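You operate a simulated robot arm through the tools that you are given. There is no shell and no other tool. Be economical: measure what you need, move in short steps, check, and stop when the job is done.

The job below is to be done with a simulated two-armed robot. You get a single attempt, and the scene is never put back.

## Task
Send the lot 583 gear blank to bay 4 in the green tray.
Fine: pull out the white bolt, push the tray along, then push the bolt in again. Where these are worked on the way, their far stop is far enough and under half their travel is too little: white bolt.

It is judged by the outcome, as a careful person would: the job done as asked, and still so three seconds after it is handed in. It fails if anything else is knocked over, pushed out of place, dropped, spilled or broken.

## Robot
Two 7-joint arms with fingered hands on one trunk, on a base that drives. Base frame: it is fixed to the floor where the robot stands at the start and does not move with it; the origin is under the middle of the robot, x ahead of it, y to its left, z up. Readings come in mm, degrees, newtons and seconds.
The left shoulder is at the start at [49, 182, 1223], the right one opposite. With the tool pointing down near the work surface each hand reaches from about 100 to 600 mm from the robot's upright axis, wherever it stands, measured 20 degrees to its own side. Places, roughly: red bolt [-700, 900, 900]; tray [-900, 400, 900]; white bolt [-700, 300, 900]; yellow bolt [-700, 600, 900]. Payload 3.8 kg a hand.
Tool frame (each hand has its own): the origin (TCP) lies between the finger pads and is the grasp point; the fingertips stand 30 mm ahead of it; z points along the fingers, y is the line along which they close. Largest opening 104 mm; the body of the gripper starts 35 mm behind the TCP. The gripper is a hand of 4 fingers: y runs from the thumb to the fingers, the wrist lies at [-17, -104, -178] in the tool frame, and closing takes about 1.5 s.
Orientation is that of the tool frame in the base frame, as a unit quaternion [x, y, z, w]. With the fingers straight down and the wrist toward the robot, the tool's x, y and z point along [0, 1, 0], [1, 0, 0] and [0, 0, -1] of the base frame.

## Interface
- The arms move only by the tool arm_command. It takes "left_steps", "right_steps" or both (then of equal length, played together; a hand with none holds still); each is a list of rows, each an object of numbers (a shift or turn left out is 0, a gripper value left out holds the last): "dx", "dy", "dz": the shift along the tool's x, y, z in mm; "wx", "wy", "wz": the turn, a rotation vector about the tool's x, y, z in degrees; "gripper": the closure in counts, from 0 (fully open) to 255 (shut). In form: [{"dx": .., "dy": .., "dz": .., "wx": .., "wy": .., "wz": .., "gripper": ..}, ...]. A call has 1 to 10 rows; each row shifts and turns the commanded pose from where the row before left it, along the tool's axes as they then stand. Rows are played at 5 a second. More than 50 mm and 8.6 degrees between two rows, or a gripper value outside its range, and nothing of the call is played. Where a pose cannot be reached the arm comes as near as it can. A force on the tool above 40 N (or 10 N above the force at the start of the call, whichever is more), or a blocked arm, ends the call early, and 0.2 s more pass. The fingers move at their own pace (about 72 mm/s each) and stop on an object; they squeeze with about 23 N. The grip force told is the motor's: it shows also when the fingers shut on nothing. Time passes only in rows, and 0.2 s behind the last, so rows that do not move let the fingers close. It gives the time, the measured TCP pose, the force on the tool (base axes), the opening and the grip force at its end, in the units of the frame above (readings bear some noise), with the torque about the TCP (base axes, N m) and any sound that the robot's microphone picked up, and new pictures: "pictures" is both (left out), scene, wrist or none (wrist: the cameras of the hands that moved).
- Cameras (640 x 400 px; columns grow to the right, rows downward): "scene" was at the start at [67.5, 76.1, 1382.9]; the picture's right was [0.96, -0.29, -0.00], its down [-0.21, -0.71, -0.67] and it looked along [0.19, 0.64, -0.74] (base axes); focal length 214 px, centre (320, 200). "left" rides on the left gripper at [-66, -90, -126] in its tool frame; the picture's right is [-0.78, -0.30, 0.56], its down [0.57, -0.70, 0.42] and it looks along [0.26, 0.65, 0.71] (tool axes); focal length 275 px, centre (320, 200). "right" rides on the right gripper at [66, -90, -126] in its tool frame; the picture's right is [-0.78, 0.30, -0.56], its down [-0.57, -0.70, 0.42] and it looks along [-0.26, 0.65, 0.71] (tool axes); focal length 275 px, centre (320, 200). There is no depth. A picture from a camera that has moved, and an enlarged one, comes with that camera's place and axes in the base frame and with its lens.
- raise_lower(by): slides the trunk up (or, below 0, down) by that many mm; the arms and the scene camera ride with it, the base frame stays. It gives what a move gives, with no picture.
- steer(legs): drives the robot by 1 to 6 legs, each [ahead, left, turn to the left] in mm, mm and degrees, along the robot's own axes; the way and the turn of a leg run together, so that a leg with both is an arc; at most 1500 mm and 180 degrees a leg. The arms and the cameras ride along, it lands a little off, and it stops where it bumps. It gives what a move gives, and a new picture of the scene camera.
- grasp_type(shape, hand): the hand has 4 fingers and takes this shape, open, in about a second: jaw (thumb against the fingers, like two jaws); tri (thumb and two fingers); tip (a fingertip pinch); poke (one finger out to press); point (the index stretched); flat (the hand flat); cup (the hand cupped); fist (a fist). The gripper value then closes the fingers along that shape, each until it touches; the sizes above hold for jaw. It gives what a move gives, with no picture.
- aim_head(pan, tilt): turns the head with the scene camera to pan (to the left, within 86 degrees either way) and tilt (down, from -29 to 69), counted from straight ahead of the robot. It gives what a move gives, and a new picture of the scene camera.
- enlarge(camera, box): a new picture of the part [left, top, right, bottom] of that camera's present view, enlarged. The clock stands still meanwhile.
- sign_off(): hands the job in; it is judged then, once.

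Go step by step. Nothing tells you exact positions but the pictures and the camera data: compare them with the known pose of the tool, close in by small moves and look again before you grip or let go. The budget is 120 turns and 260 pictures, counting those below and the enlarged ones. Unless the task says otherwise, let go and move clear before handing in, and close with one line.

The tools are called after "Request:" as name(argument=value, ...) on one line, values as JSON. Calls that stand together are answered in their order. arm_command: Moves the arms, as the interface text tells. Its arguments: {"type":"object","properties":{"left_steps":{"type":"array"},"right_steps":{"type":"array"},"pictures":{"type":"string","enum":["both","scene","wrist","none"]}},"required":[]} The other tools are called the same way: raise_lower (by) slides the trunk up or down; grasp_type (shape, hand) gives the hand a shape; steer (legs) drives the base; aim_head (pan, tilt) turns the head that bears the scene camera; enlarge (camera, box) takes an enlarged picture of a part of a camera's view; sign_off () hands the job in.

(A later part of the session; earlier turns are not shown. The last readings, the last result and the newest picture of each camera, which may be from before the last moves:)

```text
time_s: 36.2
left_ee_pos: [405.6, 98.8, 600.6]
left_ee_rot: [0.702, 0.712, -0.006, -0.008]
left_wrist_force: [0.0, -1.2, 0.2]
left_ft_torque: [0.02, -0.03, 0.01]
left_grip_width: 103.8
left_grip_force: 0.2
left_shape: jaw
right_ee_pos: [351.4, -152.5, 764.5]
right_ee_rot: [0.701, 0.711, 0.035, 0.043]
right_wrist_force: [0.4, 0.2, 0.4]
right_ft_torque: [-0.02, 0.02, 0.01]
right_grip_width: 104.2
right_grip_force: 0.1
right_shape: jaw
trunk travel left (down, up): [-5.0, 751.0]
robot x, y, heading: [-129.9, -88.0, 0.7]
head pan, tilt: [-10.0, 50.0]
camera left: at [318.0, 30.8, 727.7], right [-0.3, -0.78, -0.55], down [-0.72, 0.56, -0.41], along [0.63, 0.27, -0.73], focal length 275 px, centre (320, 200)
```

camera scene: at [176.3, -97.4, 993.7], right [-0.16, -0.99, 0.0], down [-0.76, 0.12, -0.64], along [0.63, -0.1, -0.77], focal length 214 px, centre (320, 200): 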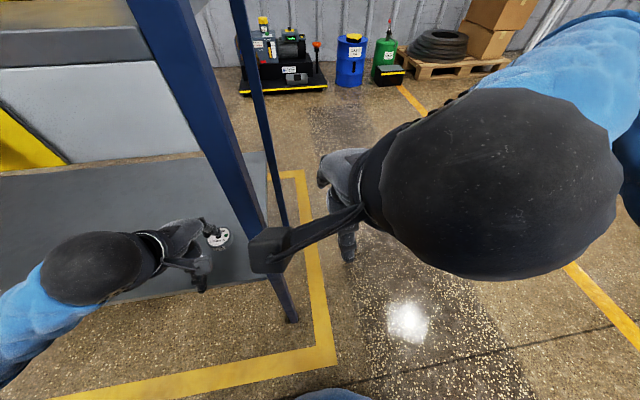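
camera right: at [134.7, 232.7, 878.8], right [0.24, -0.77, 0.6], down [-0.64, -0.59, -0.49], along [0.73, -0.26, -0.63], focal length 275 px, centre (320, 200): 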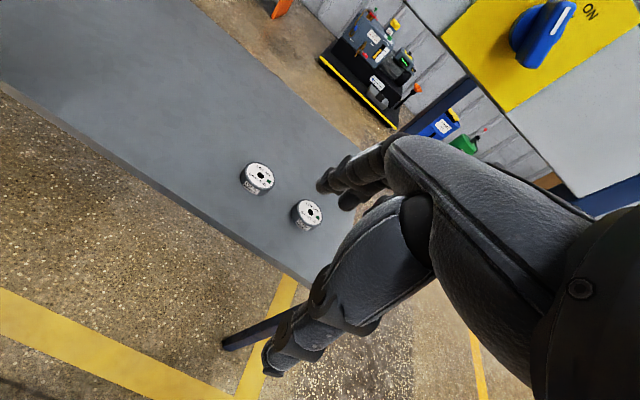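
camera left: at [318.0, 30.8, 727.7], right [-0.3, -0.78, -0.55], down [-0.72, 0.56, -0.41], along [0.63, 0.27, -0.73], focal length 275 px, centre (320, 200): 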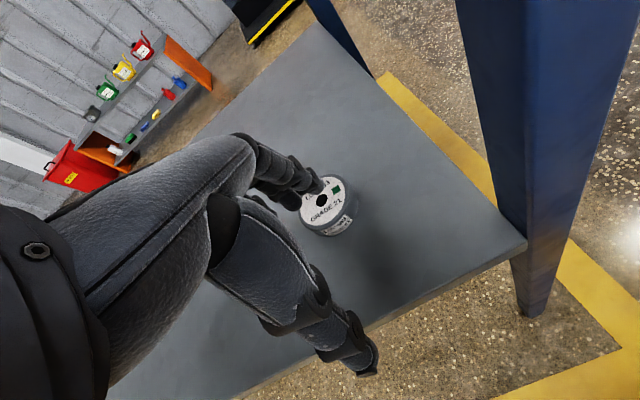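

Triangulated: disc 583 top centre ≈ [488, 103, 531]. I drive 65 mm further in and check.

Request:
steer(legs=[[65, 0, 0]])

Request:
arm_command(left_steps=[{"dy": 18, "dx": 2, "dz": 20}, {}], pictures="wrist")

```text
time_s: 37.2
left_ee_pos: [468.8, 99.7, 600.8]
left_ee_rot: [0.702, 0.712, -0.006, -0.007]
left_wrist_force: [0.4, 1.5, -0.9]
left_ft_torque: [-0.03, -0.02, 0.0]
left_grip_width: 103.8
left_grip_force: 0.0
left_shape: jaw
right_ee_pos: [416.6, -150.9, 764.1]
right_ee_rot: [0.701, 0.711, 0.035, 0.043]
right_wrist_force: [-0.4, -0.9, 0.8]
right_ft_torque: [0.03, -0.03, 0.03]
right_grip_width: 103.7
right_grip_force: 0.0
right_shape: jaw
trunk travel left (down, up): [-5.0, 751.0]
robot x, y, heading: [-65.7, -89.6, 0.7]
head pan, tilt: [-10.0, 50.0]
camera scene: at [241.0, -96.4, 993.6], right [-0.16, -0.99, 0.0], down [-0.76, 0.12, -0.64], along [0.63, -0.1, -0.77], focal length 214 px, centre (320, 200)
```

scene: 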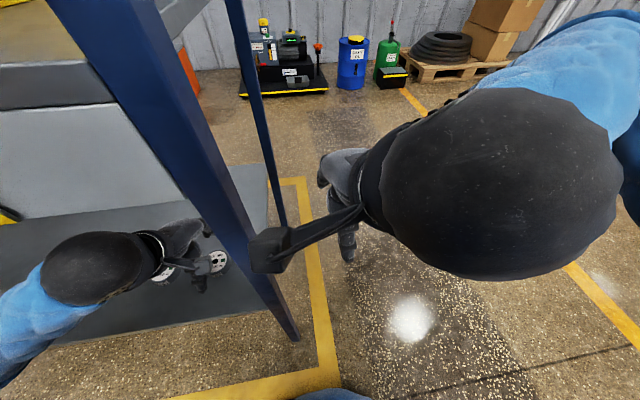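

```text
time_s: 37.8
left_ee_pos: [486.2, 101.9, 579.5]
left_ee_rot: [0.702, 0.712, -0.007, -0.006]
left_wrist_force: [0.7, 0.4, 0.3]
left_ft_torque: [-0.03, 0.0, 0.02]
left_grip_width: 103.9
left_grip_force: 0.1
left_shape: jaw
right_ee_pos: [416.5, -150.7, 763.6]
right_ee_rot: [0.701, 0.711, 0.035, 0.044]
right_wrist_force: [-0.6, 0.1, 0.7]
right_ft_torque: [0.0, 0.03, 0.01]
right_grip_width: 104.0
right_grip_force: 0.1
right_shape: jaw
trunk travel left (down, up): [-5.0, 751.0]
robot x, y, heading: [-70.3, -84.6, 0.7]
head pan, tilt: [-10.0, 50.0]
camera left: at [398.8, 33.8, 706.4], right [-0.3, -0.78, -0.55], down [-0.72, 0.56, -0.41], along [0.63, 0.27, -0.73], focal length 275 px, centre (320, 200)
```

left: 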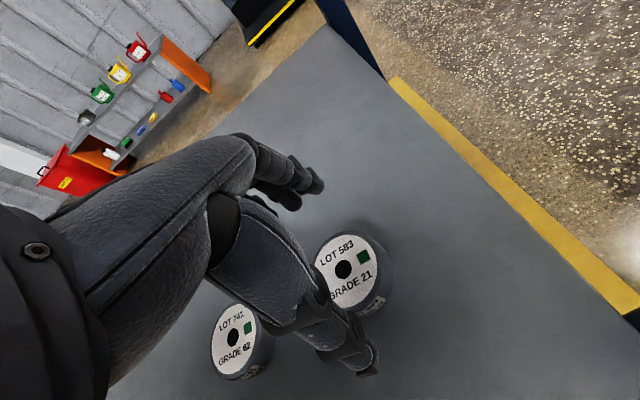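

Disc top centre ≈ [480, 100, 537]; TCP is nearly above it. I ease back 5 mm, descend 30 mm and look.

Request:
arm_command(left_steps=[{"dy": -5, "dx": -2, "dz": 10}, {"dz": 15}, {"dz": 7}, {}], pictures="wrist")

```text
time_s: 38.8
left_ee_pos: [481.2, 98.7, 551.2]
left_ee_rot: [0.702, 0.712, -0.006, -0.004]
left_wrist_force: [-3.4, 0.6, 11.0]
left_ft_torque: [0.17, -0.64, 0.07]
left_grip_width: 103.2
left_grip_force: 0.0
left_shape: jaw
right_ee_pos: [416.9, -151.5, 765.6]
right_ee_rot: [0.7, 0.711, 0.036, 0.044]
right_wrist_force: [-1.3, -0.2, -0.5]
right_ft_torque: [-0.01, 0.0, 0.0]
right_grip_width: 103.9
right_grip_force: 0.1
right_shape: jaw
trunk travel left (down, up): [-5.0, 751.0]
robot x, y, heading: [-66.4, -90.9, 1.1]
head pan, tilt: [-10.0, 50.0]
camera left: at [393.8, 31.2, 677.2], right [-0.29, -0.78, -0.55], down [-0.72, 0.56, -0.41], along [0.63, 0.27, -0.72], focal length 275 px, centre (320, 200)
```

left: 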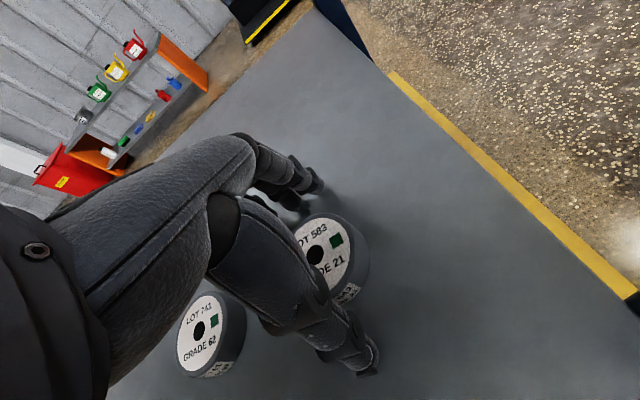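

The far fingertips just touch the shelf (z≈520), the disc is centred between thumb and fingers. I lift 4 mm and close.

Request:
arm_command(left_steps=[{"dz": -4}, {"gripper": 120}, {"gripper": 180}, {"gripper": 220}, {"gripper": 255}, {}, {}, {}, {}], pictures="wrist")

```text
time_s: 40.8
left_ee_pos: [481.0, 100.1, 552.9]
left_ee_rot: [0.702, 0.712, -0.006, -0.007]
left_wrist_force: [-0.9, 0.2, -0.2]
left_ft_torque: [0.01, 0.02, -0.02]
left_grip_width: 50.3
left_grip_force: 23.2
left_shape: jaw
right_ee_pos: [415.9, -150.7, 764.2]
right_ee_rot: [0.701, 0.711, 0.036, 0.044]
right_wrist_force: [1.0, 0.1, -0.1]
right_ft_torque: [0.0, -0.03, -0.02]
right_grip_width: 104.1
right_grip_force: 0.1
right_shape: jaw
trunk travel left (down, up): [-5.0, 751.0]
robot x, y, heading: [-65.3, -86.4, 0.7]
head pan, tilt: [-10.0, 50.0]
camera left: at [394.7, 31.9, 679.3], right [-0.3, -0.78, -0.55], down [-0.72, 0.56, -0.41], along [0.63, 0.27, -0.73], focal length 275 px, centre (320, 200)
```

left: 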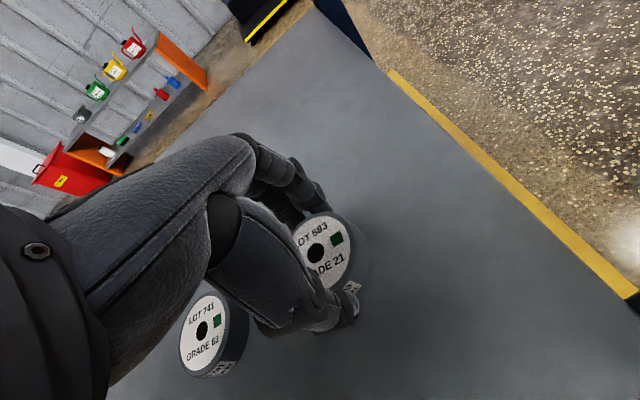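

The disc is gripped at 50 mm. I lift it 45 mm and verify.

Request:
arm_command(left_steps=[{"dz": -15}, {"dz": -15}, {"dz": -15}, {}], pictures="wrist")

```text
time_s: 41.8
left_ee_pos: [482.7, 99.8, 597.5]
left_ee_rot: [0.702, 0.712, -0.007, -0.007]
left_wrist_force: [0.0, -0.1, -3.2]
left_ft_torque: [-0.01, 0.0, 0.0]
left_grip_width: 50.5
left_grip_force: 23.0
left_shape: jaw
right_ee_pos: [416.5, -149.8, 764.1]
right_ee_rot: [0.701, 0.711, 0.036, 0.044]
right_wrist_force: [0.5, 0.9, 0.8]
right_ft_torque: [-0.02, -0.01, 0.02]
right_grip_width: 104.1
right_grip_force: 0.0
right_shape: jaw
trunk travel left (down, up): [-5.0, 751.0]
robot x, y, heading: [-66.6, -88.0, 0.6]
head pan, tilt: [-10.0, 50.0]
camera left: at [395.8, 32.6, 723.5], right [-0.3, -0.78, -0.55], down [-0.72, 0.56, -0.41], along [0.63, 0.27, -0.73], focal length 275 px, centre (320, 200)
```

left: 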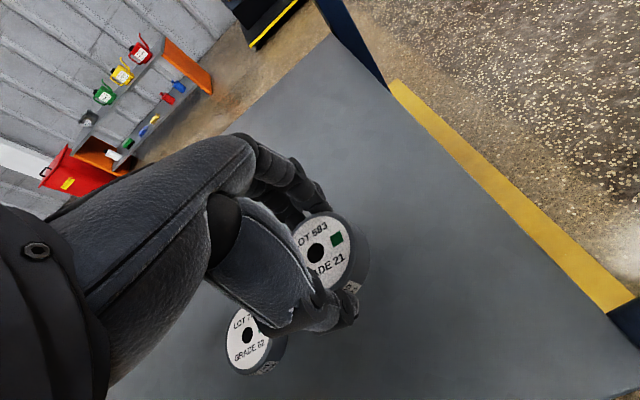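

Disc held. I back straight out from under the table and raise the trunk in the aisle.

Request:
steer(legs=[[-230, 0, 0]])

Request:
raise_lower(by=370)

Request:
aim_head(pan=-86, tilt=35)

```text
time_s: 43.6
left_ee_pos: [253.5, 97.4, 596.5]
left_ee_rot: [0.702, 0.712, -0.007, -0.007]
left_wrist_force: [-0.1, 0.5, -3.1]
left_ft_torque: [-0.04, -0.04, 0.02]
left_grip_width: 50.3
left_grip_force: 23.3
left_shape: jaw
right_ee_pos: [186.7, -154.3, 764.0]
right_ee_rot: [0.7, 0.711, 0.036, 0.044]
right_wrist_force: [-0.4, -0.2, 0.7]
right_ft_torque: [0.0, 0.0, -0.02]
right_grip_width: 104.2
right_grip_force: 0.0
right_shape: jaw
trunk travel left (down, up): [-5.0, 751.0]
robot x, y, heading: [-296.3, -93.0, 0.7]
head pan, tilt: [-10.0, 50.0]
camera scene: at [10.7, -99.4, 993.7], right [-0.16, -0.99, 0.0], down [-0.76, 0.12, -0.64], along [0.63, -0.1, -0.77], focal length 214 px, centre (320, 200)
```

scene: 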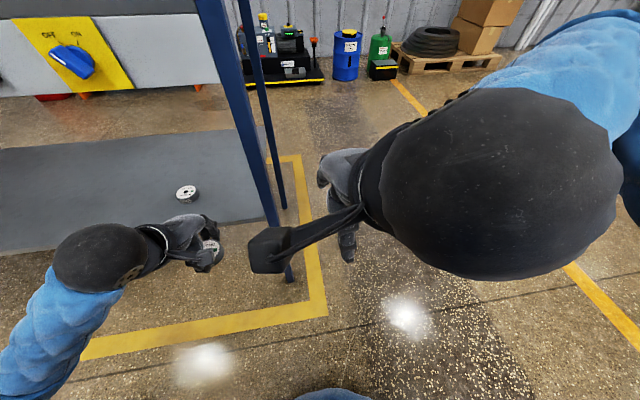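

```text
time_s: 47.1
left_ee_pos: [253.0, 98.0, 966.2]
left_ee_rot: [0.702, 0.712, -0.006, -0.008]
left_wrist_force: [0.0, 1.0, -4.0]
left_ft_torque: [-0.01, 0.0, -0.02]
left_grip_width: 50.2
left_grip_force: 23.0
left_shape: jaw
right_ee_pos: [186.9, -153.8, 1134.3]
right_ee_rot: [0.701, 0.711, 0.036, 0.043]
right_wrist_force: [-0.1, 0.4, -0.1]
right_ft_torque: [-0.03, 0.03, -0.03]
right_grip_width: 103.8
right_grip_force: 0.0
right_shape: jaw
trunk travel left (down, up): [-375.0, 381.0]
robot x, y, heading: [-297.8, -90.3, 0.7]
head pan, tilt: [-10.0, 50.0]
```

```text
time_s: 48.6
left_ee_pos: [252.8, 96.3, 967.2]
left_ee_rot: [0.702, 0.712, -0.006, -0.008]
left_wrist_force: [0.2, 0.1, -3.4]
left_ft_torque: [0.01, 0.0, 0.0]
left_grip_width: 50.4
left_grip_force: 22.6
left_shape: jaw
right_ee_pos: [186.6, -154.2, 1134.6]
right_ee_rot: [0.7, 0.712, 0.036, 0.044]
right_wrist_force: [-0.5, 0.1, 0.2]
right_ft_torque: [0.03, 0.01, 0.01]
right_grip_width: 103.9
right_grip_force: 0.1
right_shape: jaw
trunk travel left (down, up): [-375.0, 381.0]
robot x, y, heading: [-296.0, -89.4, 0.5]
head pan, tilt: [-85.9, 35.0]
camera scene: at [-245.9, -177.0, 1401.5], right [-1.0, -0.08, 0.0], down [-0.05, 0.57, -0.82], along [0.07, -0.82, -0.57], focal length 214 px, centre (320, 200)
```

scene: 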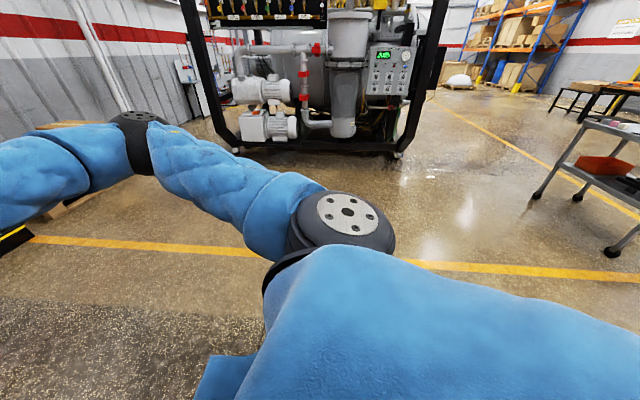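

Floor on the right (−y) is open. I raise a bit more, drive there, turn about to face the rack, and look.

Request:
raise_lower(by=130)

Request:
steer(legs=[[0, -800, 0], [0, 0, -90], [0, 0, -90]])

Request:
aim_head(pan=-60, tilt=25)

```text
time_s: 50.2
left_ee_pos: [252.9, 97.7, 1095.2]
left_ee_rot: [0.701, 0.713, -0.008, -0.008]
left_wrist_force: [-0.2, -0.6, -4.3]
left_ft_torque: [-0.01, 0.0, -0.01]
left_grip_width: 50.1
left_grip_force: 23.1
left_shape: jaw
right_ee_pos: [186.4, -153.4, 1263.8]
right_ee_rot: [0.701, 0.711, 0.035, 0.043]
right_wrist_force: [-0.1, 0.5, 0.0]
right_ft_torque: [0.0, 0.02, -0.01]
right_grip_width: 103.7
right_grip_force: 0.1
right_shape: jaw
trunk travel left (down, up): [-505.0, 251.0]
robot x, y, heading: [-296.5, -92.0, 0.7]
head pan, tilt: [-85.9, 35.0]
```

```text
time_s: 62.1
left_ee_pos: [-830.8, -1105.9, 1096.7]
left_ee_rot: [0.727, -0.687, 0.008, -0.006]
left_wrist_force: [0.0, 1.1, -3.4]
left_ft_torque: [0.03, 0.02, 0.01]
left_grip_width: 49.8
left_grip_force: 23.0
left_shape: jaw
right_ee_pos: [-776.2, -851.5, 1264.6]
right_ee_rot: [0.726, -0.686, -0.042, 0.037]
right_wrist_force: [-0.1, 0.7, -0.5]
right_ft_torque: [0.01, 0.0, 0.02]
right_grip_width: 104.0
right_grip_force: 0.0
right_shape: jaw
trunk travel left (down, up): [-505.0, 251.0]
robot x, y, heading: [-290.9, -893.6, -176.8]
head pan, tilt: [-85.9, 35.0]
camera scene: at [-323.5, -808.5, 1532.4], right [0.99, 0.12, 0.0], down [0.07, -0.57, -0.82], along [-0.1, 0.81, -0.57], focal length 214 px, centre (320, 200)
```

scene: 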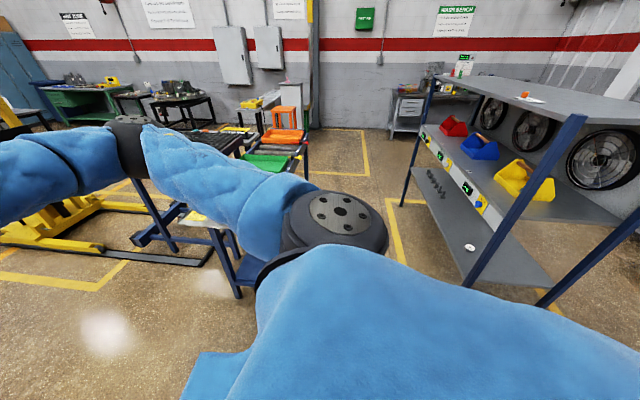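

```text
time_s: 63.0
left_ee_pos: [-832.1, -1106.0, 1097.1]
left_ee_rot: [0.727, -0.687, 0.008, -0.007]
left_wrist_force: [0.9, 0.3, -4.0]
left_ft_torque: [0.02, 0.02, -0.02]
left_grip_width: 49.6
left_grip_force: 22.8
left_shape: jaw
right_ee_pos: [-776.7, -853.1, 1264.7]
right_ee_rot: [0.726, -0.685, -0.043, 0.036]
right_wrist_force: [-1.4, -0.4, 0.2]
right_ft_torque: [0.02, -0.03, 0.01]
right_grip_width: 103.8
right_grip_force: 0.1
right_shape: jaw
trunk travel left (down, up): [-505.0, 251.0]
robot x, y, heading: [-286.8, -898.2, -176.7]
head pan, tilt: [-60.0, 25.0]
camera scene: at [-362.8, -818.7, 1548.1], right [0.84, 0.55, 0.0], down [0.23, -0.35, -0.91], along [-0.49, 0.76, -0.42], focal length 214 px, centre (320, 200)
```

scene: 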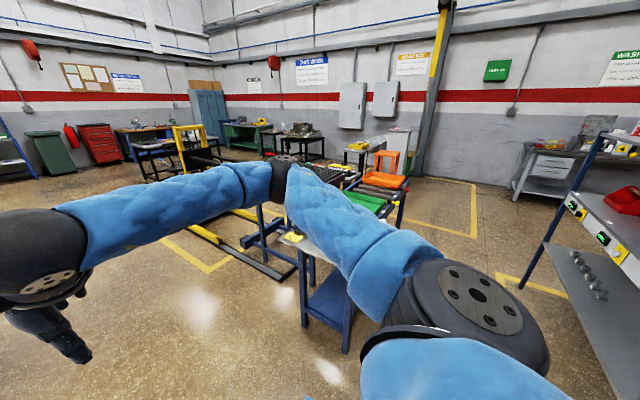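

The rack's near end starts around y≈0, x≈-700…-1000. I straighten and drive along it with hands held high, then look down at it.

Request:
steer(legs=[[0, 0, -3], [0, -1100, 0]])

Request:
aim_head(pan=0, tilt=45)

```text
time_s: 69.0
left_ee_pos: [-836.9, 24.7, 1096.3]
left_ee_rot: [-0.702, 0.712, -0.008, 0.007]
left_wrist_force: [0.3, -0.1, -4.2]
left_ft_torque: [0.04, -0.03, 0.01]
left_grip_width: 49.7
left_grip_force: 23.6
left_shape: jaw
right_ee_pos: [-763.5, 274.0, 1264.6]
right_ee_rot: [-0.701, 0.711, 0.044, -0.034]
right_wrist_force: [0.0, 0.1, 0.5]
right_ft_torque: [0.0, -0.01, 0.03]
right_grip_width: 103.9
right_grip_force: 0.0
right_shape: jaw
trunk travel left (down, up): [-505.0, 251.0]
robot x, y, heading: [-280.8, 195.2, 179.1]
head pan, tilt: [-60.0, 25.0]
camera scene: at [-349.1, 276.6, 1548.1], right [0.87, 0.48, 0.0], down [0.21, -0.37, -0.91], along [-0.44, 0.79, -0.42], focal length 214 px, centre (320, 200)
```

scene: 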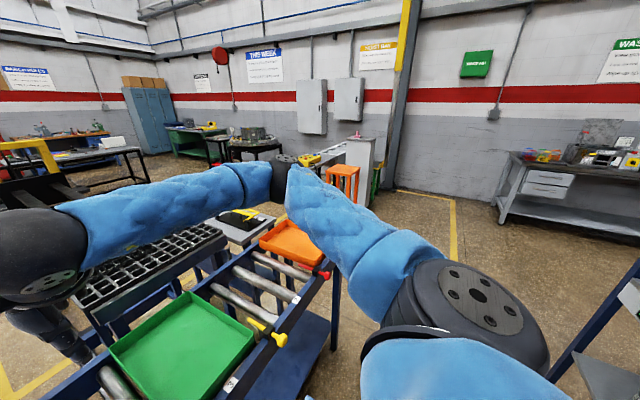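

```text
time_s: 70.3
left_ee_pos: [-836.9, 23.7, 1095.8]
left_ee_rot: [-0.702, 0.712, -0.008, 0.006]
left_wrist_force: [0.2, 0.5, -2.8]
left_ft_torque: [0.01, 0.01, -0.04]
left_grip_width: 49.6
left_grip_force: 23.6
left_shape: jaw
right_ee_pos: [-764.0, 273.9, 1263.3]
right_ee_rot: [-0.7, 0.711, 0.044, -0.035]
right_wrist_force: [0.9, -0.4, 1.3]
right_ft_torque: [0.01, 0.01, -0.03]
right_grip_width: 103.8
right_grip_force: 0.0
right_shape: jaw
trunk travel left (down, up): [-505.0, 251.0]
robot x, y, heading: [-279.9, 196.1, 179.0]
head pan, tilt: [0.0, 45.0]
camera scene: at [-385.8, 197.0, 1517.6], right [0.02, 1.0, 0.0], down [0.71, -0.01, -0.71], along [-0.71, 0.01, -0.71], focal length 214 px, centre (320, 200)
```

scene: 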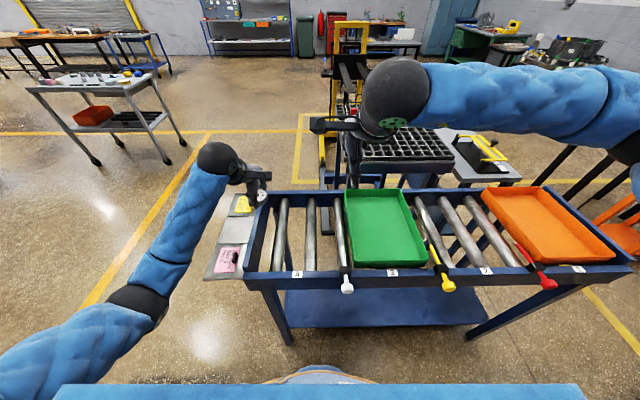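

A clear view: bays 4-3-2-1 from left to right, green tray at bay 3, white bolt between bays 3 and 4. I enlarge the details.

Request:
enlarge(camera="scene", box=[200, 170, 480, 345])

Request:
enlarge(camera="scene", box=[320, 240, 400, 300])

Request:
enlarge(camera="scene", box=[200, 185, 280, 285])

```text
2.29 times, centred on (340, 258) of scene
camera zoom: at [-385.8, 197.0, 1517.6], right [0.02, 1.0, 0.0], down [0.71, -0.01, -0.71], along [-0.71, 0.01, -0.71], focal length 490 px, centre (274, 69)
```

zoom: 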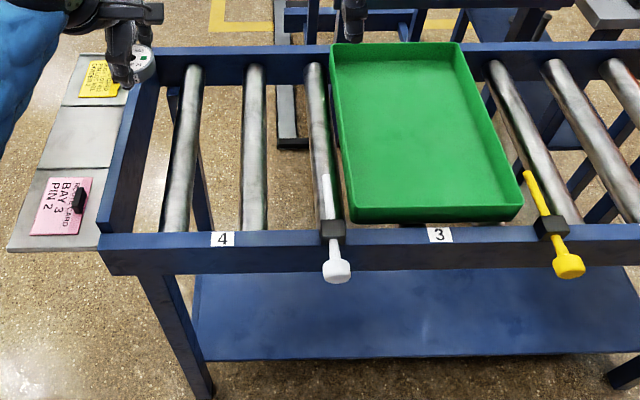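

```text
6.67 times, centred on (360, 270) of scene
camera zoom: at [-385.8, 197.0, 1517.6], right [0.02, 1.0, 0.0], down [0.71, -0.01, -0.71], along [-0.71, 0.01, -0.71], focal length 1430 px, centre (53, -267)
```

zoom: 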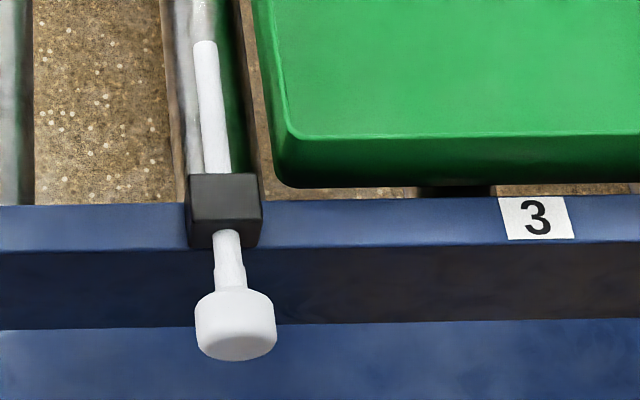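

```text
4.00 times, centred on (240, 235) of scene
camera zoom: at [-385.8, 197.0, 1517.6], right [0.02, 1.0, 0.0], down [0.71, -0.01, -0.71], along [-0.71, 0.01, -0.71], focal length 858 px, centre (640, 60)
```

zoom: 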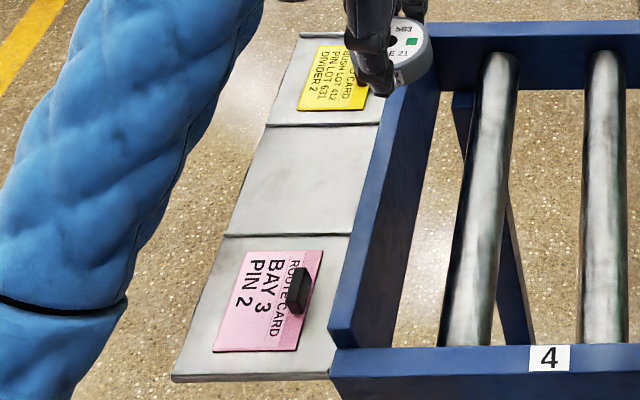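

Tray centre ≈ [-860, 435], rim ~z 950; white knob ≈ [-659, 281, 888]. I drive 400 mm to my right so the left hand is over the tray, then check.

Request:
steer(legs=[[0, -405, 1]])

Request:
arm_command(left_steps=[{}], pictures="wrist")

```text
time_s: 72.8
left_ee_pos: [-830.6, 427.4, 1096.6]
left_ee_rot: [-0.706, 0.708, -0.008, 0.006]
left_wrist_force: [0.1, 0.0, -4.3]
left_ft_torque: [0.02, 0.03, 0.0]
left_grip_width: 49.6
left_grip_force: 23.1
left_shape: jaw
right_ee_pos: [-760.8, 677.4, 1263.9]
right_ee_rot: [-0.705, 0.707, 0.044, -0.035]
right_wrist_force: [-0.2, 0.3, 0.9]
right_ft_torque: [-0.04, -0.01, -0.01]
right_grip_width: 104.0
right_grip_force: 0.0
right_shape: jaw
trunk travel left (down, up): [-505.0, 251.0]
robot x, y, heading: [-280.2, 605.5, 179.9]
head pan, tilt: [0.0, 45.0]
camera scene: at [-381.4, 606.7, 1517.5], right [0.0, 1.0, 0.0], down [0.71, 0.0, -0.71], along [-0.71, 0.0, -0.71], focal length 214 px, centre (320, 200)
```

scene: 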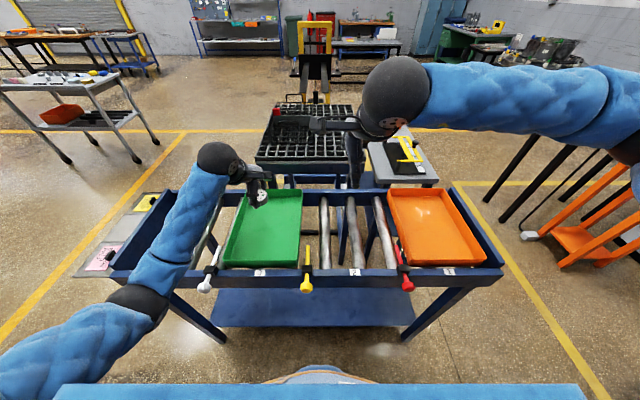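

```text
time_s: 73.2
left_ee_pos: [-830.3, 426.0, 1095.4]
left_ee_rot: [-0.707, 0.708, -0.009, 0.006]
left_wrist_force: [0.7, 0.2, -3.7]
left_ft_torque: [0.0, -0.04, -0.01]
left_grip_width: 49.6
left_grip_force: 23.3
left_shape: jaw
right_ee_pos: [-760.9, 676.5, 1263.7]
right_ee_rot: [-0.706, 0.706, 0.044, -0.035]
right_wrist_force: [-0.2, 0.2, -0.8]
right_ft_torque: [0.01, 0.01, -0.03]
right_grip_width: 103.9
right_grip_force: 0.1
right_shape: jaw
trunk travel left (down, up): [-505.0, 251.0]
robot x, y, heading: [-276.4, 605.9, 179.8]
head pan, tilt: [0.0, 45.0]
camera left: at [-743.1, 491.7, 1222.8], right [0.31, 0.77, -0.55], down [0.71, -0.57, -0.41], along [-0.63, -0.26, -0.73], focal length 275 px, centre (320, 200)
```

left: 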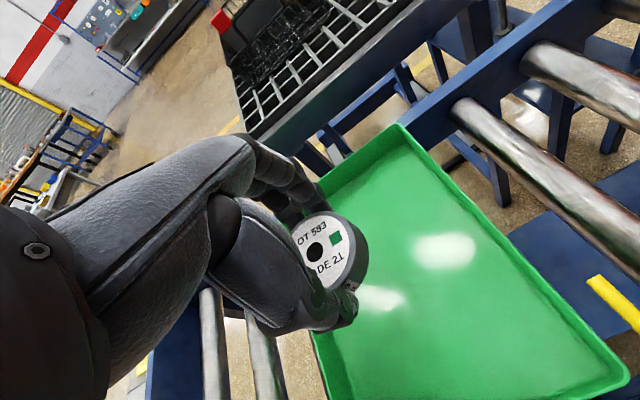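

Tray spans x≈-1010…-710, y≈330…538, rim z≈910. I lower the trunk 110, centre the hand, then descend gently.

Request:
raise_lower(by=-110)

Request:
arm_command(left_steps=[{"dy": 20, "dx": -7}, {"dz": 25}, {"dz": 20}, {}])

```text
time_s: 74.6
left_ee_pos: [-830.1, 426.9, 986.9]
left_ee_rot: [-0.707, 0.707, -0.007, 0.006]
left_wrist_force: [-0.3, 0.4, -3.7]
left_ft_torque: [0.0, -0.03, 0.01]
left_grip_width: 49.7
left_grip_force: 22.8
left_shape: jaw
right_ee_pos: [-759.9, 677.8, 1155.1]
right_ee_rot: [-0.706, 0.706, 0.044, -0.036]
right_wrist_force: [0.3, 0.2, 0.0]
right_ft_torque: [-0.02, 0.01, 0.01]
right_grip_width: 104.1
right_grip_force: 0.0
right_shape: jaw
trunk travel left (down, up): [-395.0, 361.0]
robot x, y, heading: [-273.8, 607.6, 179.5]
head pan, tilt: [0.0, 45.0]
```

```text
time_s: 75.6
left_ee_pos: [-850.3, 434.7, 940.2]
left_ee_rot: [-0.706, 0.708, -0.008, 0.006]
left_wrist_force: [0.6, -0.1, -3.6]
left_ft_torque: [-0.01, 0.02, -0.02]
left_grip_width: 49.5
left_grip_force: 22.3
left_shape: jaw
right_ee_pos: [-761.3, 676.6, 1154.0]
right_ee_rot: [-0.705, 0.707, 0.043, -0.035]
right_wrist_force: [0.0, 0.4, -0.1]
right_ft_torque: [0.04, 0.01, 0.01]
right_grip_width: 103.9
right_grip_force: 0.2
right_shape: jaw
trunk travel left (down, up): [-395.0, 361.0]
robot x, y, heading: [-277.5, 601.7, 179.9]
head pan, tilt: [0.0, 45.0]
camera scene: at [-402.1, 605.8, 1406.9], right [0.0, 1.0, 0.0], down [0.71, 0.0, -0.71], along [-0.71, 0.0, -0.71], focal length 214 px, centre (320, 200)
camera left: at [-762.4, 499.4, 1067.0], right [0.31, 0.77, -0.55], down [0.71, -0.57, -0.41], along [-0.63, -0.26, -0.73], focal length 275 px, centre (320, 200)
```

scene: 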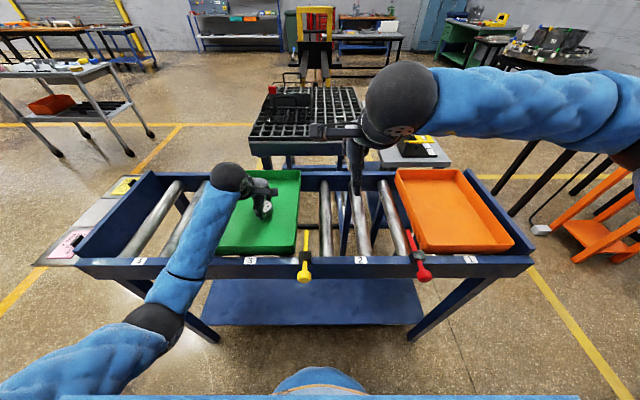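
left: 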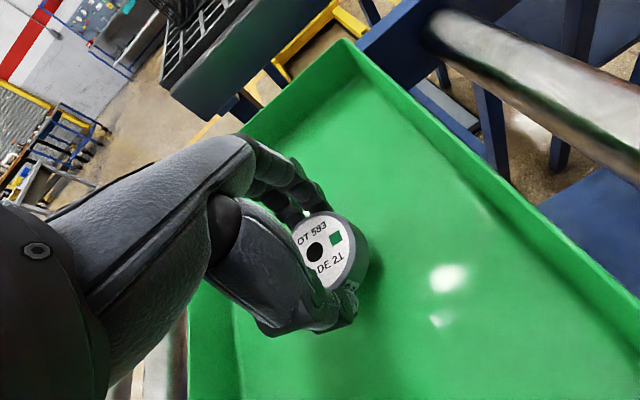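

The disc is over the tray middle, now some 20–30 mm above the floor. I go down in small steps watching force.

Request:
arm_command(left_steps=[{"dz": 8}, {"dz": 4}, {}], pictures="wrist")

```text
time_s: 76.4
left_ee_pos: [-848.9, 433.5, 928.6]
left_ee_rot: [-0.707, 0.707, -0.009, 0.006]
left_wrist_force: [-0.2, -0.2, -4.0]
left_ft_torque: [0.0, 0.0, 0.0]
left_grip_width: 49.5
left_grip_force: 23.6
left_shape: jaw
right_ee_pos: [-760.1, 676.6, 1153.6]
right_ee_rot: [-0.705, 0.707, 0.043, -0.035]
right_wrist_force: [-0.4, 0.7, -0.2]
right_ft_torque: [0.01, -0.04, 0.0]
right_grip_width: 103.8
right_grip_force: 0.1
right_shape: jaw
trunk travel left (down, up): [-395.0, 361.0]
robot x, y, heading: [-275.0, 606.8, 179.7]
head pan, tilt: [0.0, 45.0]
camera left: at [-761.3, 499.7, 1055.2], right [0.31, 0.77, -0.55], down [0.71, -0.57, -0.41], along [-0.63, -0.27, -0.73], focal length 275 px, centre (320, 200)
```

left: 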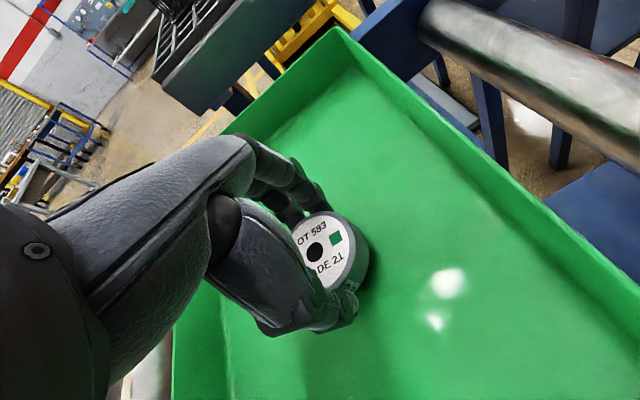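

Request:
arm_command(left_steps=[{"dz": 5}, {"dz": 4}, {}], pictures="none")

Request:
arm_command(left_steps=[{"dz": 4}, {}], pictures="none")

Request:
arm_command(left_steps=[{"dz": 3}, {}], pictures="wrist")

```text
time_s: 77.2
left_ee_pos: [-848.8, 435.6, 919.1]
left_ee_rot: [-0.707, 0.708, -0.009, 0.007]
left_wrist_force: [-1.0, -0.2, -3.7]
left_ft_torque: [0.0, 0.03, 0.01]
left_grip_width: 49.5
left_grip_force: 22.3
left_shape: jaw
right_ee_pos: [-759.8, 677.8, 1154.0]
right_ee_rot: [-0.705, 0.707, 0.044, -0.035]
right_wrist_force: [-0.4, 0.4, 0.5]
right_ft_torque: [0.02, -0.03, 0.03]
right_grip_width: 103.8
right_grip_force: 0.1
right_shape: jaw
trunk travel left (down, up): [-395.0, 361.0]
robot x, y, heading: [-277.3, 605.0, 179.8]
head pan, tilt: [0.0, 45.0]
```

```text
time_s: 77.8
left_ee_pos: [-848.5, 434.3, 917.6]
left_ee_rot: [-0.707, 0.707, -0.008, 0.007]
left_wrist_force: [1.1, 0.5, -2.5]
left_ft_torque: [-0.01, 0.03, 0.01]
left_grip_width: 49.8
left_grip_force: 23.2
left_shape: jaw
right_ee_pos: [-759.9, 677.8, 1153.6]
right_ee_rot: [-0.705, 0.707, 0.044, -0.035]
right_wrist_force: [0.1, 0.6, 0.0]
right_ft_torque: [0.01, 0.0, 0.0]
right_grip_width: 103.9
right_grip_force: 0.0
right_shape: jaw
trunk travel left (down, up): [-395.0, 361.0]
robot x, y, heading: [-276.4, 608.0, 179.8]
head pan, tilt: [0.0, 45.0]
```

```text
time_s: 78.4
left_ee_pos: [-848.8, 434.4, 915.0]
left_ee_rot: [-0.706, 0.708, -0.005, 0.005]
left_wrist_force: [0.2, -0.3, 12.0]
left_ft_torque: [0.02, 0.15, 0.01]
left_grip_width: 49.8
left_grip_force: 23.3
left_shape: jaw
right_ee_pos: [-759.4, 678.1, 1154.7]
right_ee_rot: [-0.706, 0.706, 0.045, -0.036]
right_wrist_force: [0.5, -0.6, -0.4]
right_ft_torque: [-0.02, -0.03, -0.02]
right_grip_width: 103.8
right_grip_force: 0.0
right_shape: jaw
trunk travel left (down, up): [-395.0, 361.0]
robot x, y, heading: [-277.0, 604.8, 179.9]
head pan, tilt: [0.0, 45.0]
camera left: at [-760.3, 499.5, 1041.7], right [0.31, 0.78, -0.55], down [0.71, -0.57, -0.41], along [-0.64, -0.26, -0.72], focal length 275 px, centre (320, 200)
```

left: 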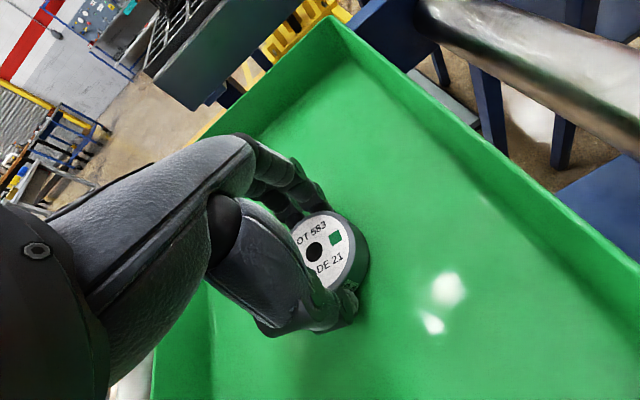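

The disc rests on the tray floor. I ease up 2 mm, open, and rise clear.

Request:
arm_command(left_steps=[{"dz": -2}, {"gripper": 150}, {"gripper": 60}, {"gripper": 0}, {}, {}, {"dz": -25}, {"dz": -40}, {"dz": -40}, {}])

```text
time_s: 80.6
left_ee_pos: [-851.2, 433.4, 1019.6]
left_ee_rot: [-0.707, 0.708, -0.008, 0.006]
left_wrist_force: [0.1, -0.1, -0.4]
left_ft_torque: [0.0, 0.01, -0.01]
left_grip_width: 103.8
left_grip_force: 0.0
left_shape: jaw
right_ee_pos: [-760.3, 676.9, 1154.7]
right_ee_rot: [-0.706, 0.706, 0.044, -0.036]
right_wrist_force: [-0.8, -0.4, 0.2]
right_ft_torque: [-0.01, 0.0, 0.0]
right_grip_width: 103.8
right_grip_force: 0.1
right_shape: jaw
trunk travel left (down, up): [-395.0, 361.0]
robot x, y, heading: [-278.4, 607.4, 179.8]
head pan, tilt: [0.0, 45.0]
camera scene: at [-402.0, 605.9, 1406.9], right [0.0, 1.0, 0.0], down [0.71, 0.0, -0.71], along [-0.71, 0.0, -0.71], focal length 214 px, centre (320, 200)
camera left: at [-762.9, 499.4, 1146.7], right [0.31, 0.77, -0.55], down [0.71, -0.57, -0.41], along [-0.63, -0.27, -0.73], focal length 275 px, centre (320, 200)
```

scene: 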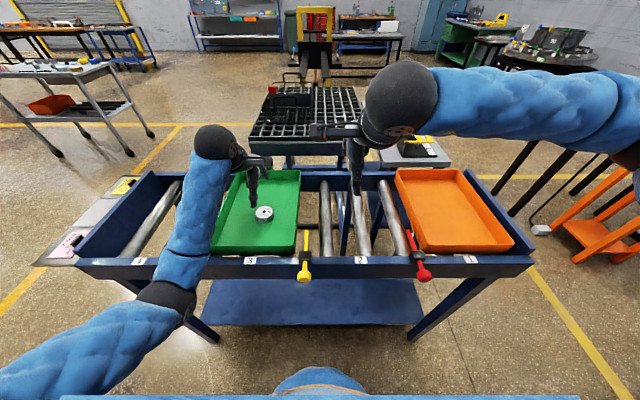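
left: 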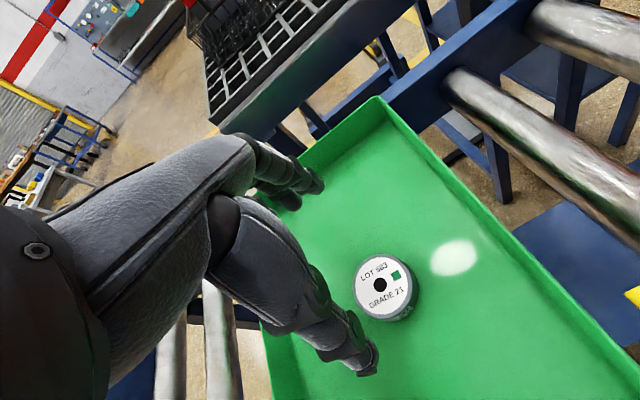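

The disc sits in the tray at its centre. Next the white bolt: I turn the left hand 90° so it closes across the knob, and shift the base left.

Request:
arm_command(left_steps=[{"wz": 8.5, "dz": -5}, {"wz": 8.5, "dz": -5}, {"wz": 8.5}, {"wz": 8.5}, {"wz": 8.5}, {"wz": 8.5}, {"wz": 8.5}, {"wz": 8.5}, {"wz": 8.5}, {"wz": 8.5}], pictures="none")

Request:
steer(legs=[[0, 150, 0]])

```text
time_s: 82.8
left_ee_pos: [-851.4, 433.3, 1030.6]
left_ee_rot: [-0.041, 0.999, -0.001, 0.01]
left_wrist_force: [-0.6, 0.1, 0.2]
left_ft_torque: [-0.01, 0.02, -0.02]
left_grip_width: 103.7
left_grip_force: 0.1
left_shape: jaw
right_ee_pos: [-760.8, 677.9, 1153.0]
right_ee_rot: [-0.706, 0.706, 0.044, -0.036]
right_wrist_force: [-0.7, -0.1, -0.5]
right_ft_torque: [-0.01, 0.01, 0.0]
right_grip_width: 103.7
right_grip_force: 0.1
right_shape: jaw
trunk travel left (down, up): [-395.0, 361.0]
robot x, y, heading: [-275.1, 602.6, 179.8]
head pan, tilt: [0.0, 45.0]
```

```text
time_s: 84.2
left_ee_pos: [-851.9, 283.2, 1029.7]
left_ee_rot: [-0.043, 0.999, 0.0, 0.01]
left_wrist_force: [0.1, 0.3, -0.2]
left_ft_torque: [0.04, 0.02, 0.0]
left_grip_width: 103.6
left_grip_force: 0.0
left_shape: jaw
right_ee_pos: [-761.3, 524.3, 1154.0]
right_ee_rot: [-0.705, 0.706, 0.045, -0.035]
right_wrist_force: [0.3, 0.3, -0.6]
right_ft_torque: [0.06, 0.01, -0.07]
right_grip_width: 103.7
right_grip_force: 0.1
right_shape: jaw
trunk travel left (down, up): [-395.0, 361.0]
robot x, y, heading: [-276.8, 456.9, 180.1]
head pan, tilt: [0.0, 45.0]
camera scene: at [-402.7, 453.7, 1406.9], right [0.0, 1.0, 0.0], down [0.71, 0.0, -0.71], along [-0.71, 0.0, -0.71], focal length 214 px, centre (320, 200)
```

scene: 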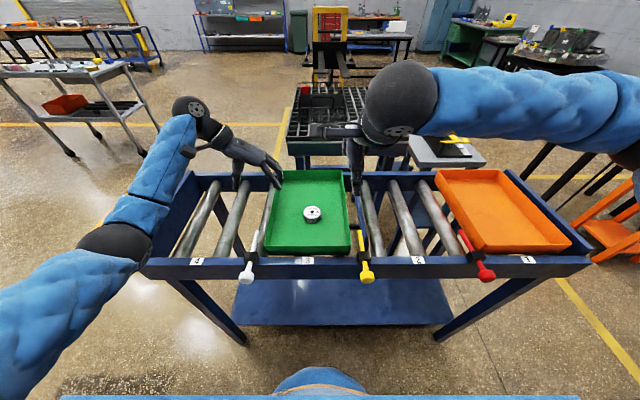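

White knob triangulates to ≈ [-634, 277, 912]. I bring the hand above it at z≈1030 and look with the wrist camera.

Request:
arm_command(left_steps=[{"dx": -44, "dy": -5}, {"dx": -44, "dy": -5}, {"dx": -44, "dy": -5}, {"dx": -43, "dy": -5}, {"dx": -43, "dy": -5}, {"wz": 4.5}, {}])

```text
time_s: 85.8
left_ee_pos: [-631.4, 277.8, 1034.2]
left_ee_rot: [-0.003, 1.0, 0.0, 0.01]
left_wrist_force: [0.0, -0.8, 0.0]
left_ft_torque: [-0.03, 0.0, 0.0]
left_grip_width: 103.8
left_grip_force: 0.0
left_shape: jaw
right_ee_pos: [-761.0, 526.1, 1154.9]
right_ee_rot: [-0.705, 0.707, 0.045, -0.036]
right_wrist_force: [-0.2, 0.1, -0.3]
right_ft_torque: [-0.04, -0.02, 0.01]
right_grip_width: 104.0
right_grip_force: 0.1
right_shape: jaw
trunk travel left (down, up): [-395.0, 361.0]
robot x, y, heading: [-277.9, 456.1, 179.5]
head pan, tilt: [0.0, 45.0]
camera scene: at [-402.0, 455.5, 1407.0], right [0.0, 1.0, 0.0], down [0.71, 0.0, -0.71], along [-0.71, 0.0, -0.71], focal length 214 px, centre (320, 200)
camera left: at [-567.7, 187.9, 1161.0], right [0.79, -0.29, -0.54], down [-0.56, -0.71, -0.43], along [-0.25, 0.65, -0.72], focal length 275 px, centre (320, 200)
```

scene: 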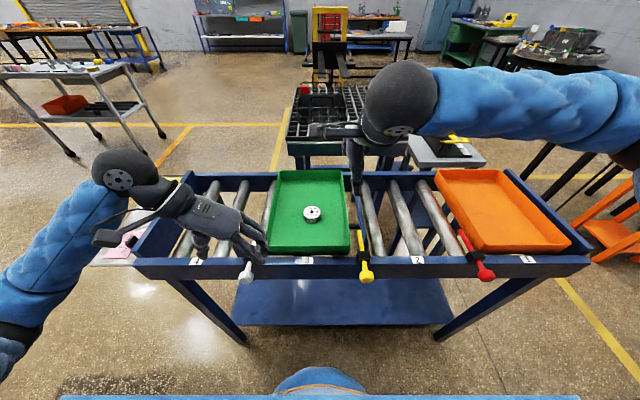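
left: 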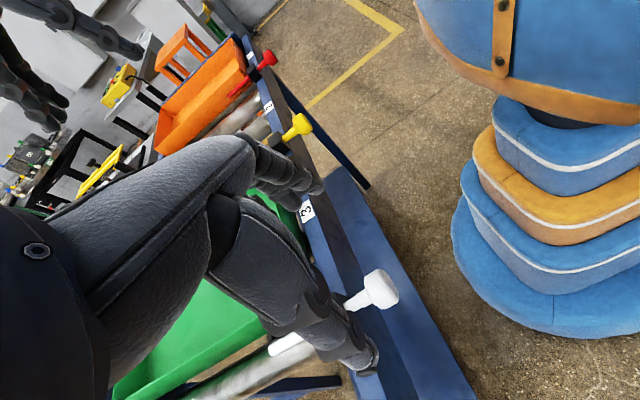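

Knob confirmed ≈ [-631, 278, 908]. I shift 7 mm outward and descend to z≈935, then check.

Request:
arm_command(left_steps=[{"dx": -7, "dz": 35}, {"dz": 35}, {"dz": 28}, {}])

```text
time_s: 86.8
left_ee_pos: [-625.0, 277.5, 936.4]
left_ee_rot: [-0.004, 1.0, -0.001, 0.009]
left_wrist_force: [0.4, 0.0, 0.1]
left_ft_torque: [-0.02, -0.05, 0.0]
left_grip_width: 103.7
left_grip_force: 0.0
left_shape: jaw
right_ee_pos: [-761.2, 527.1, 1154.4]
right_ee_rot: [-0.705, 0.707, 0.044, -0.035]
right_wrist_force: [-0.4, 0.3, 0.2]
right_ft_torque: [0.02, -0.02, -0.01]
right_grip_width: 103.6
right_grip_force: 0.1
right_shape: jaw
trunk travel left (down, up): [-395.0, 361.0]
robot x, y, heading: [-275.9, 456.6, 179.8]
head pan, tilt: [0.0, 45.0]
camera scene: at [-402.7, 455.8, 1406.9], right [0.0, 1.0, 0.0], down [0.71, 0.0, -0.71], along [-0.71, 0.0, -0.71], focal length 214 px, centre (320, 200)
camera left: at [-560.7, 187.7, 1062.9], right [0.79, -0.29, -0.54], down [-0.56, -0.71, -0.43], along [-0.25, 0.65, -0.72], focal length 275 px, centre (320, 200)
```

scene: 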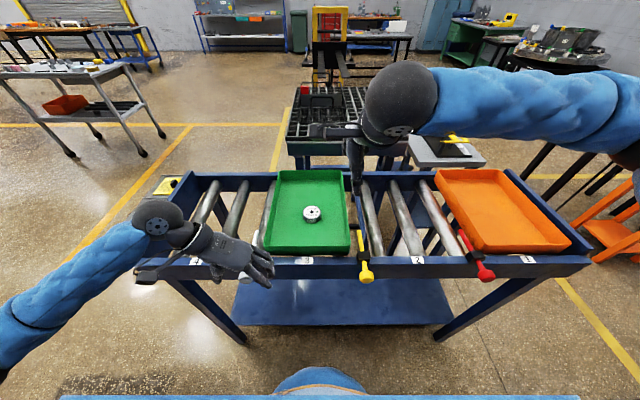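
left: 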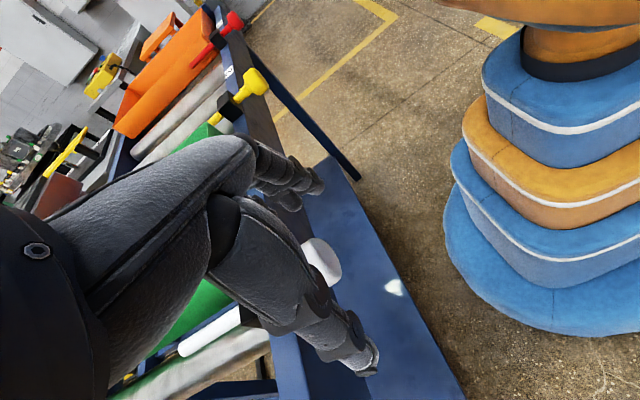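

Knob centre ≈ [-629, 276, 914], between thumb and fingers. I descend 20 mm and close.

Request:
arm_command(left_steps=[{"dz": 10, "dy": -1}, {"dz": 10}, {"gripper": 100}, {"gripper": 180}, {"gripper": 255}, {}, {}, {}, {}])

```text
time_s: 88.8
left_ee_pos: [-622.9, 273.9, 914.7]
left_ee_rot: [-0.003, 1.0, -0.002, 0.011]
left_wrist_force: [3.7, -3.9, -14.1]
left_ft_torque: [0.02, -0.12, -0.09]
left_grip_width: 7.5
left_grip_force: 22.8
left_shape: jaw
right_ee_pos: [-761.2, 526.4, 1154.1]
right_ee_rot: [-0.705, 0.707, 0.045, -0.035]
right_wrist_force: [-1.0, 0.0, 1.0]
right_ft_torque: [-0.02, -0.01, 0.03]
right_grip_width: 104.1
right_grip_force: 0.0
right_shape: jaw
trunk travel left (down, up): [-395.0, 361.0]
robot x, y, heading: [-277.0, 453.1, 179.6]
head pan, tilt: [0.0, 45.0]
camera scene: at [-403.0, 454.4, 1406.7], right [0.0, 1.0, 0.0], down [0.71, 0.0, -0.71], along [-0.71, 0.0, -0.71], focal length 214 px, centre (320, 200)
camera left: at [-559.9, 184.9, 1042.4], right [0.79, -0.29, -0.54], down [-0.56, -0.71, -0.44], along [-0.25, 0.64, -0.72], focal length 275 px, centre (320, 200)
```

scene: 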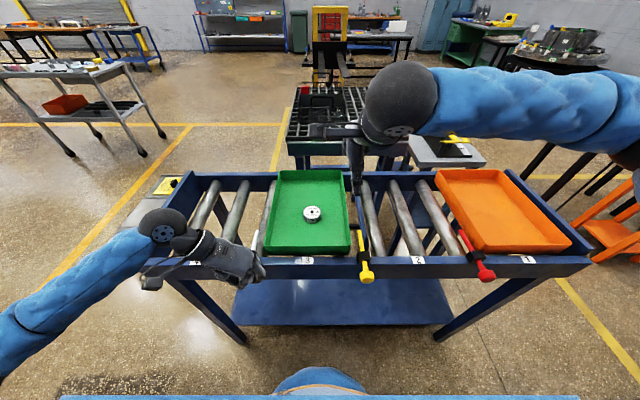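
left: 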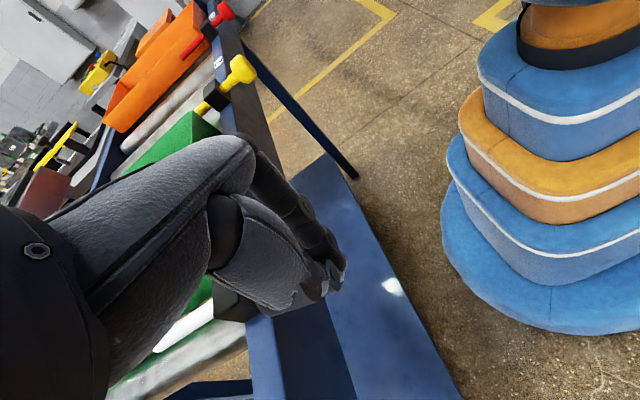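

The fingers closed to 7.5 mm, so they shut below the knob rather than on it. I open, look closely, and raise.

Request:
arm_command(left_steps=[{"gripper": 150}, {"gripper": 0}, {}, {}, {}, {}], pictures="wrist")

Request:
enlarge(camera="scene", box=[200, 220, 300, 290])

```text
time_s: 90.2
left_ee_pos: [-625.0, 276.7, 916.2]
left_ee_rot: [-0.004, 1.0, -0.001, 0.009]
left_wrist_force: [-0.8, -0.5, 0.2]
left_ft_torque: [-0.02, -0.03, -0.03]
left_grip_width: 103.6
left_grip_force: 0.0
left_shape: jaw
right_ee_pos: [-759.9, 525.6, 1154.0]
right_ee_rot: [-0.705, 0.707, 0.043, -0.035]
right_wrist_force: [0.7, -0.1, -0.4]
right_ft_torque: [-0.02, -0.02, 0.02]
right_grip_width: 103.6
right_grip_force: 0.1
right_shape: jaw
trunk travel left (down, up): [-395.0, 361.0]
robot x, y, heading: [-274.9, 458.9, 179.8]
head pan, tilt: [0.0, 45.0]
camera left: at [-560.0, 186.1, 1043.6], right [0.79, -0.29, -0.54], down [-0.56, -0.71, -0.43], along [-0.25, 0.65, -0.72], focal length 275 px, centre (320, 200)
```

left: 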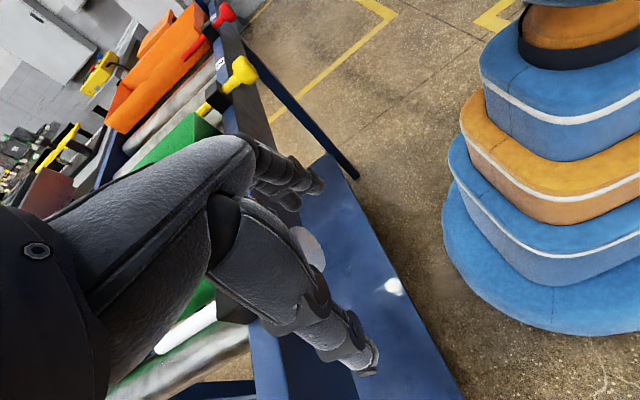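

```text
5.71 times, centred on (250, 255) of scene
camera zoom: at [-402.6, 455.7, 1406.9], right [0.0, 1.0, 0.0], down [0.71, 0.0, -0.71], along [-0.71, 0.0, -0.71], focal length 1226 px, centre (720, -114)
```

zoom: 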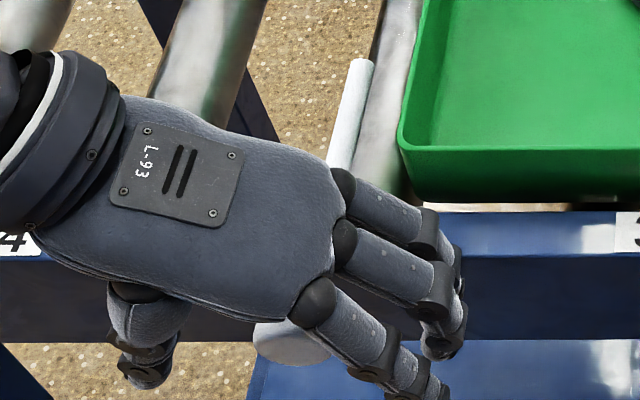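

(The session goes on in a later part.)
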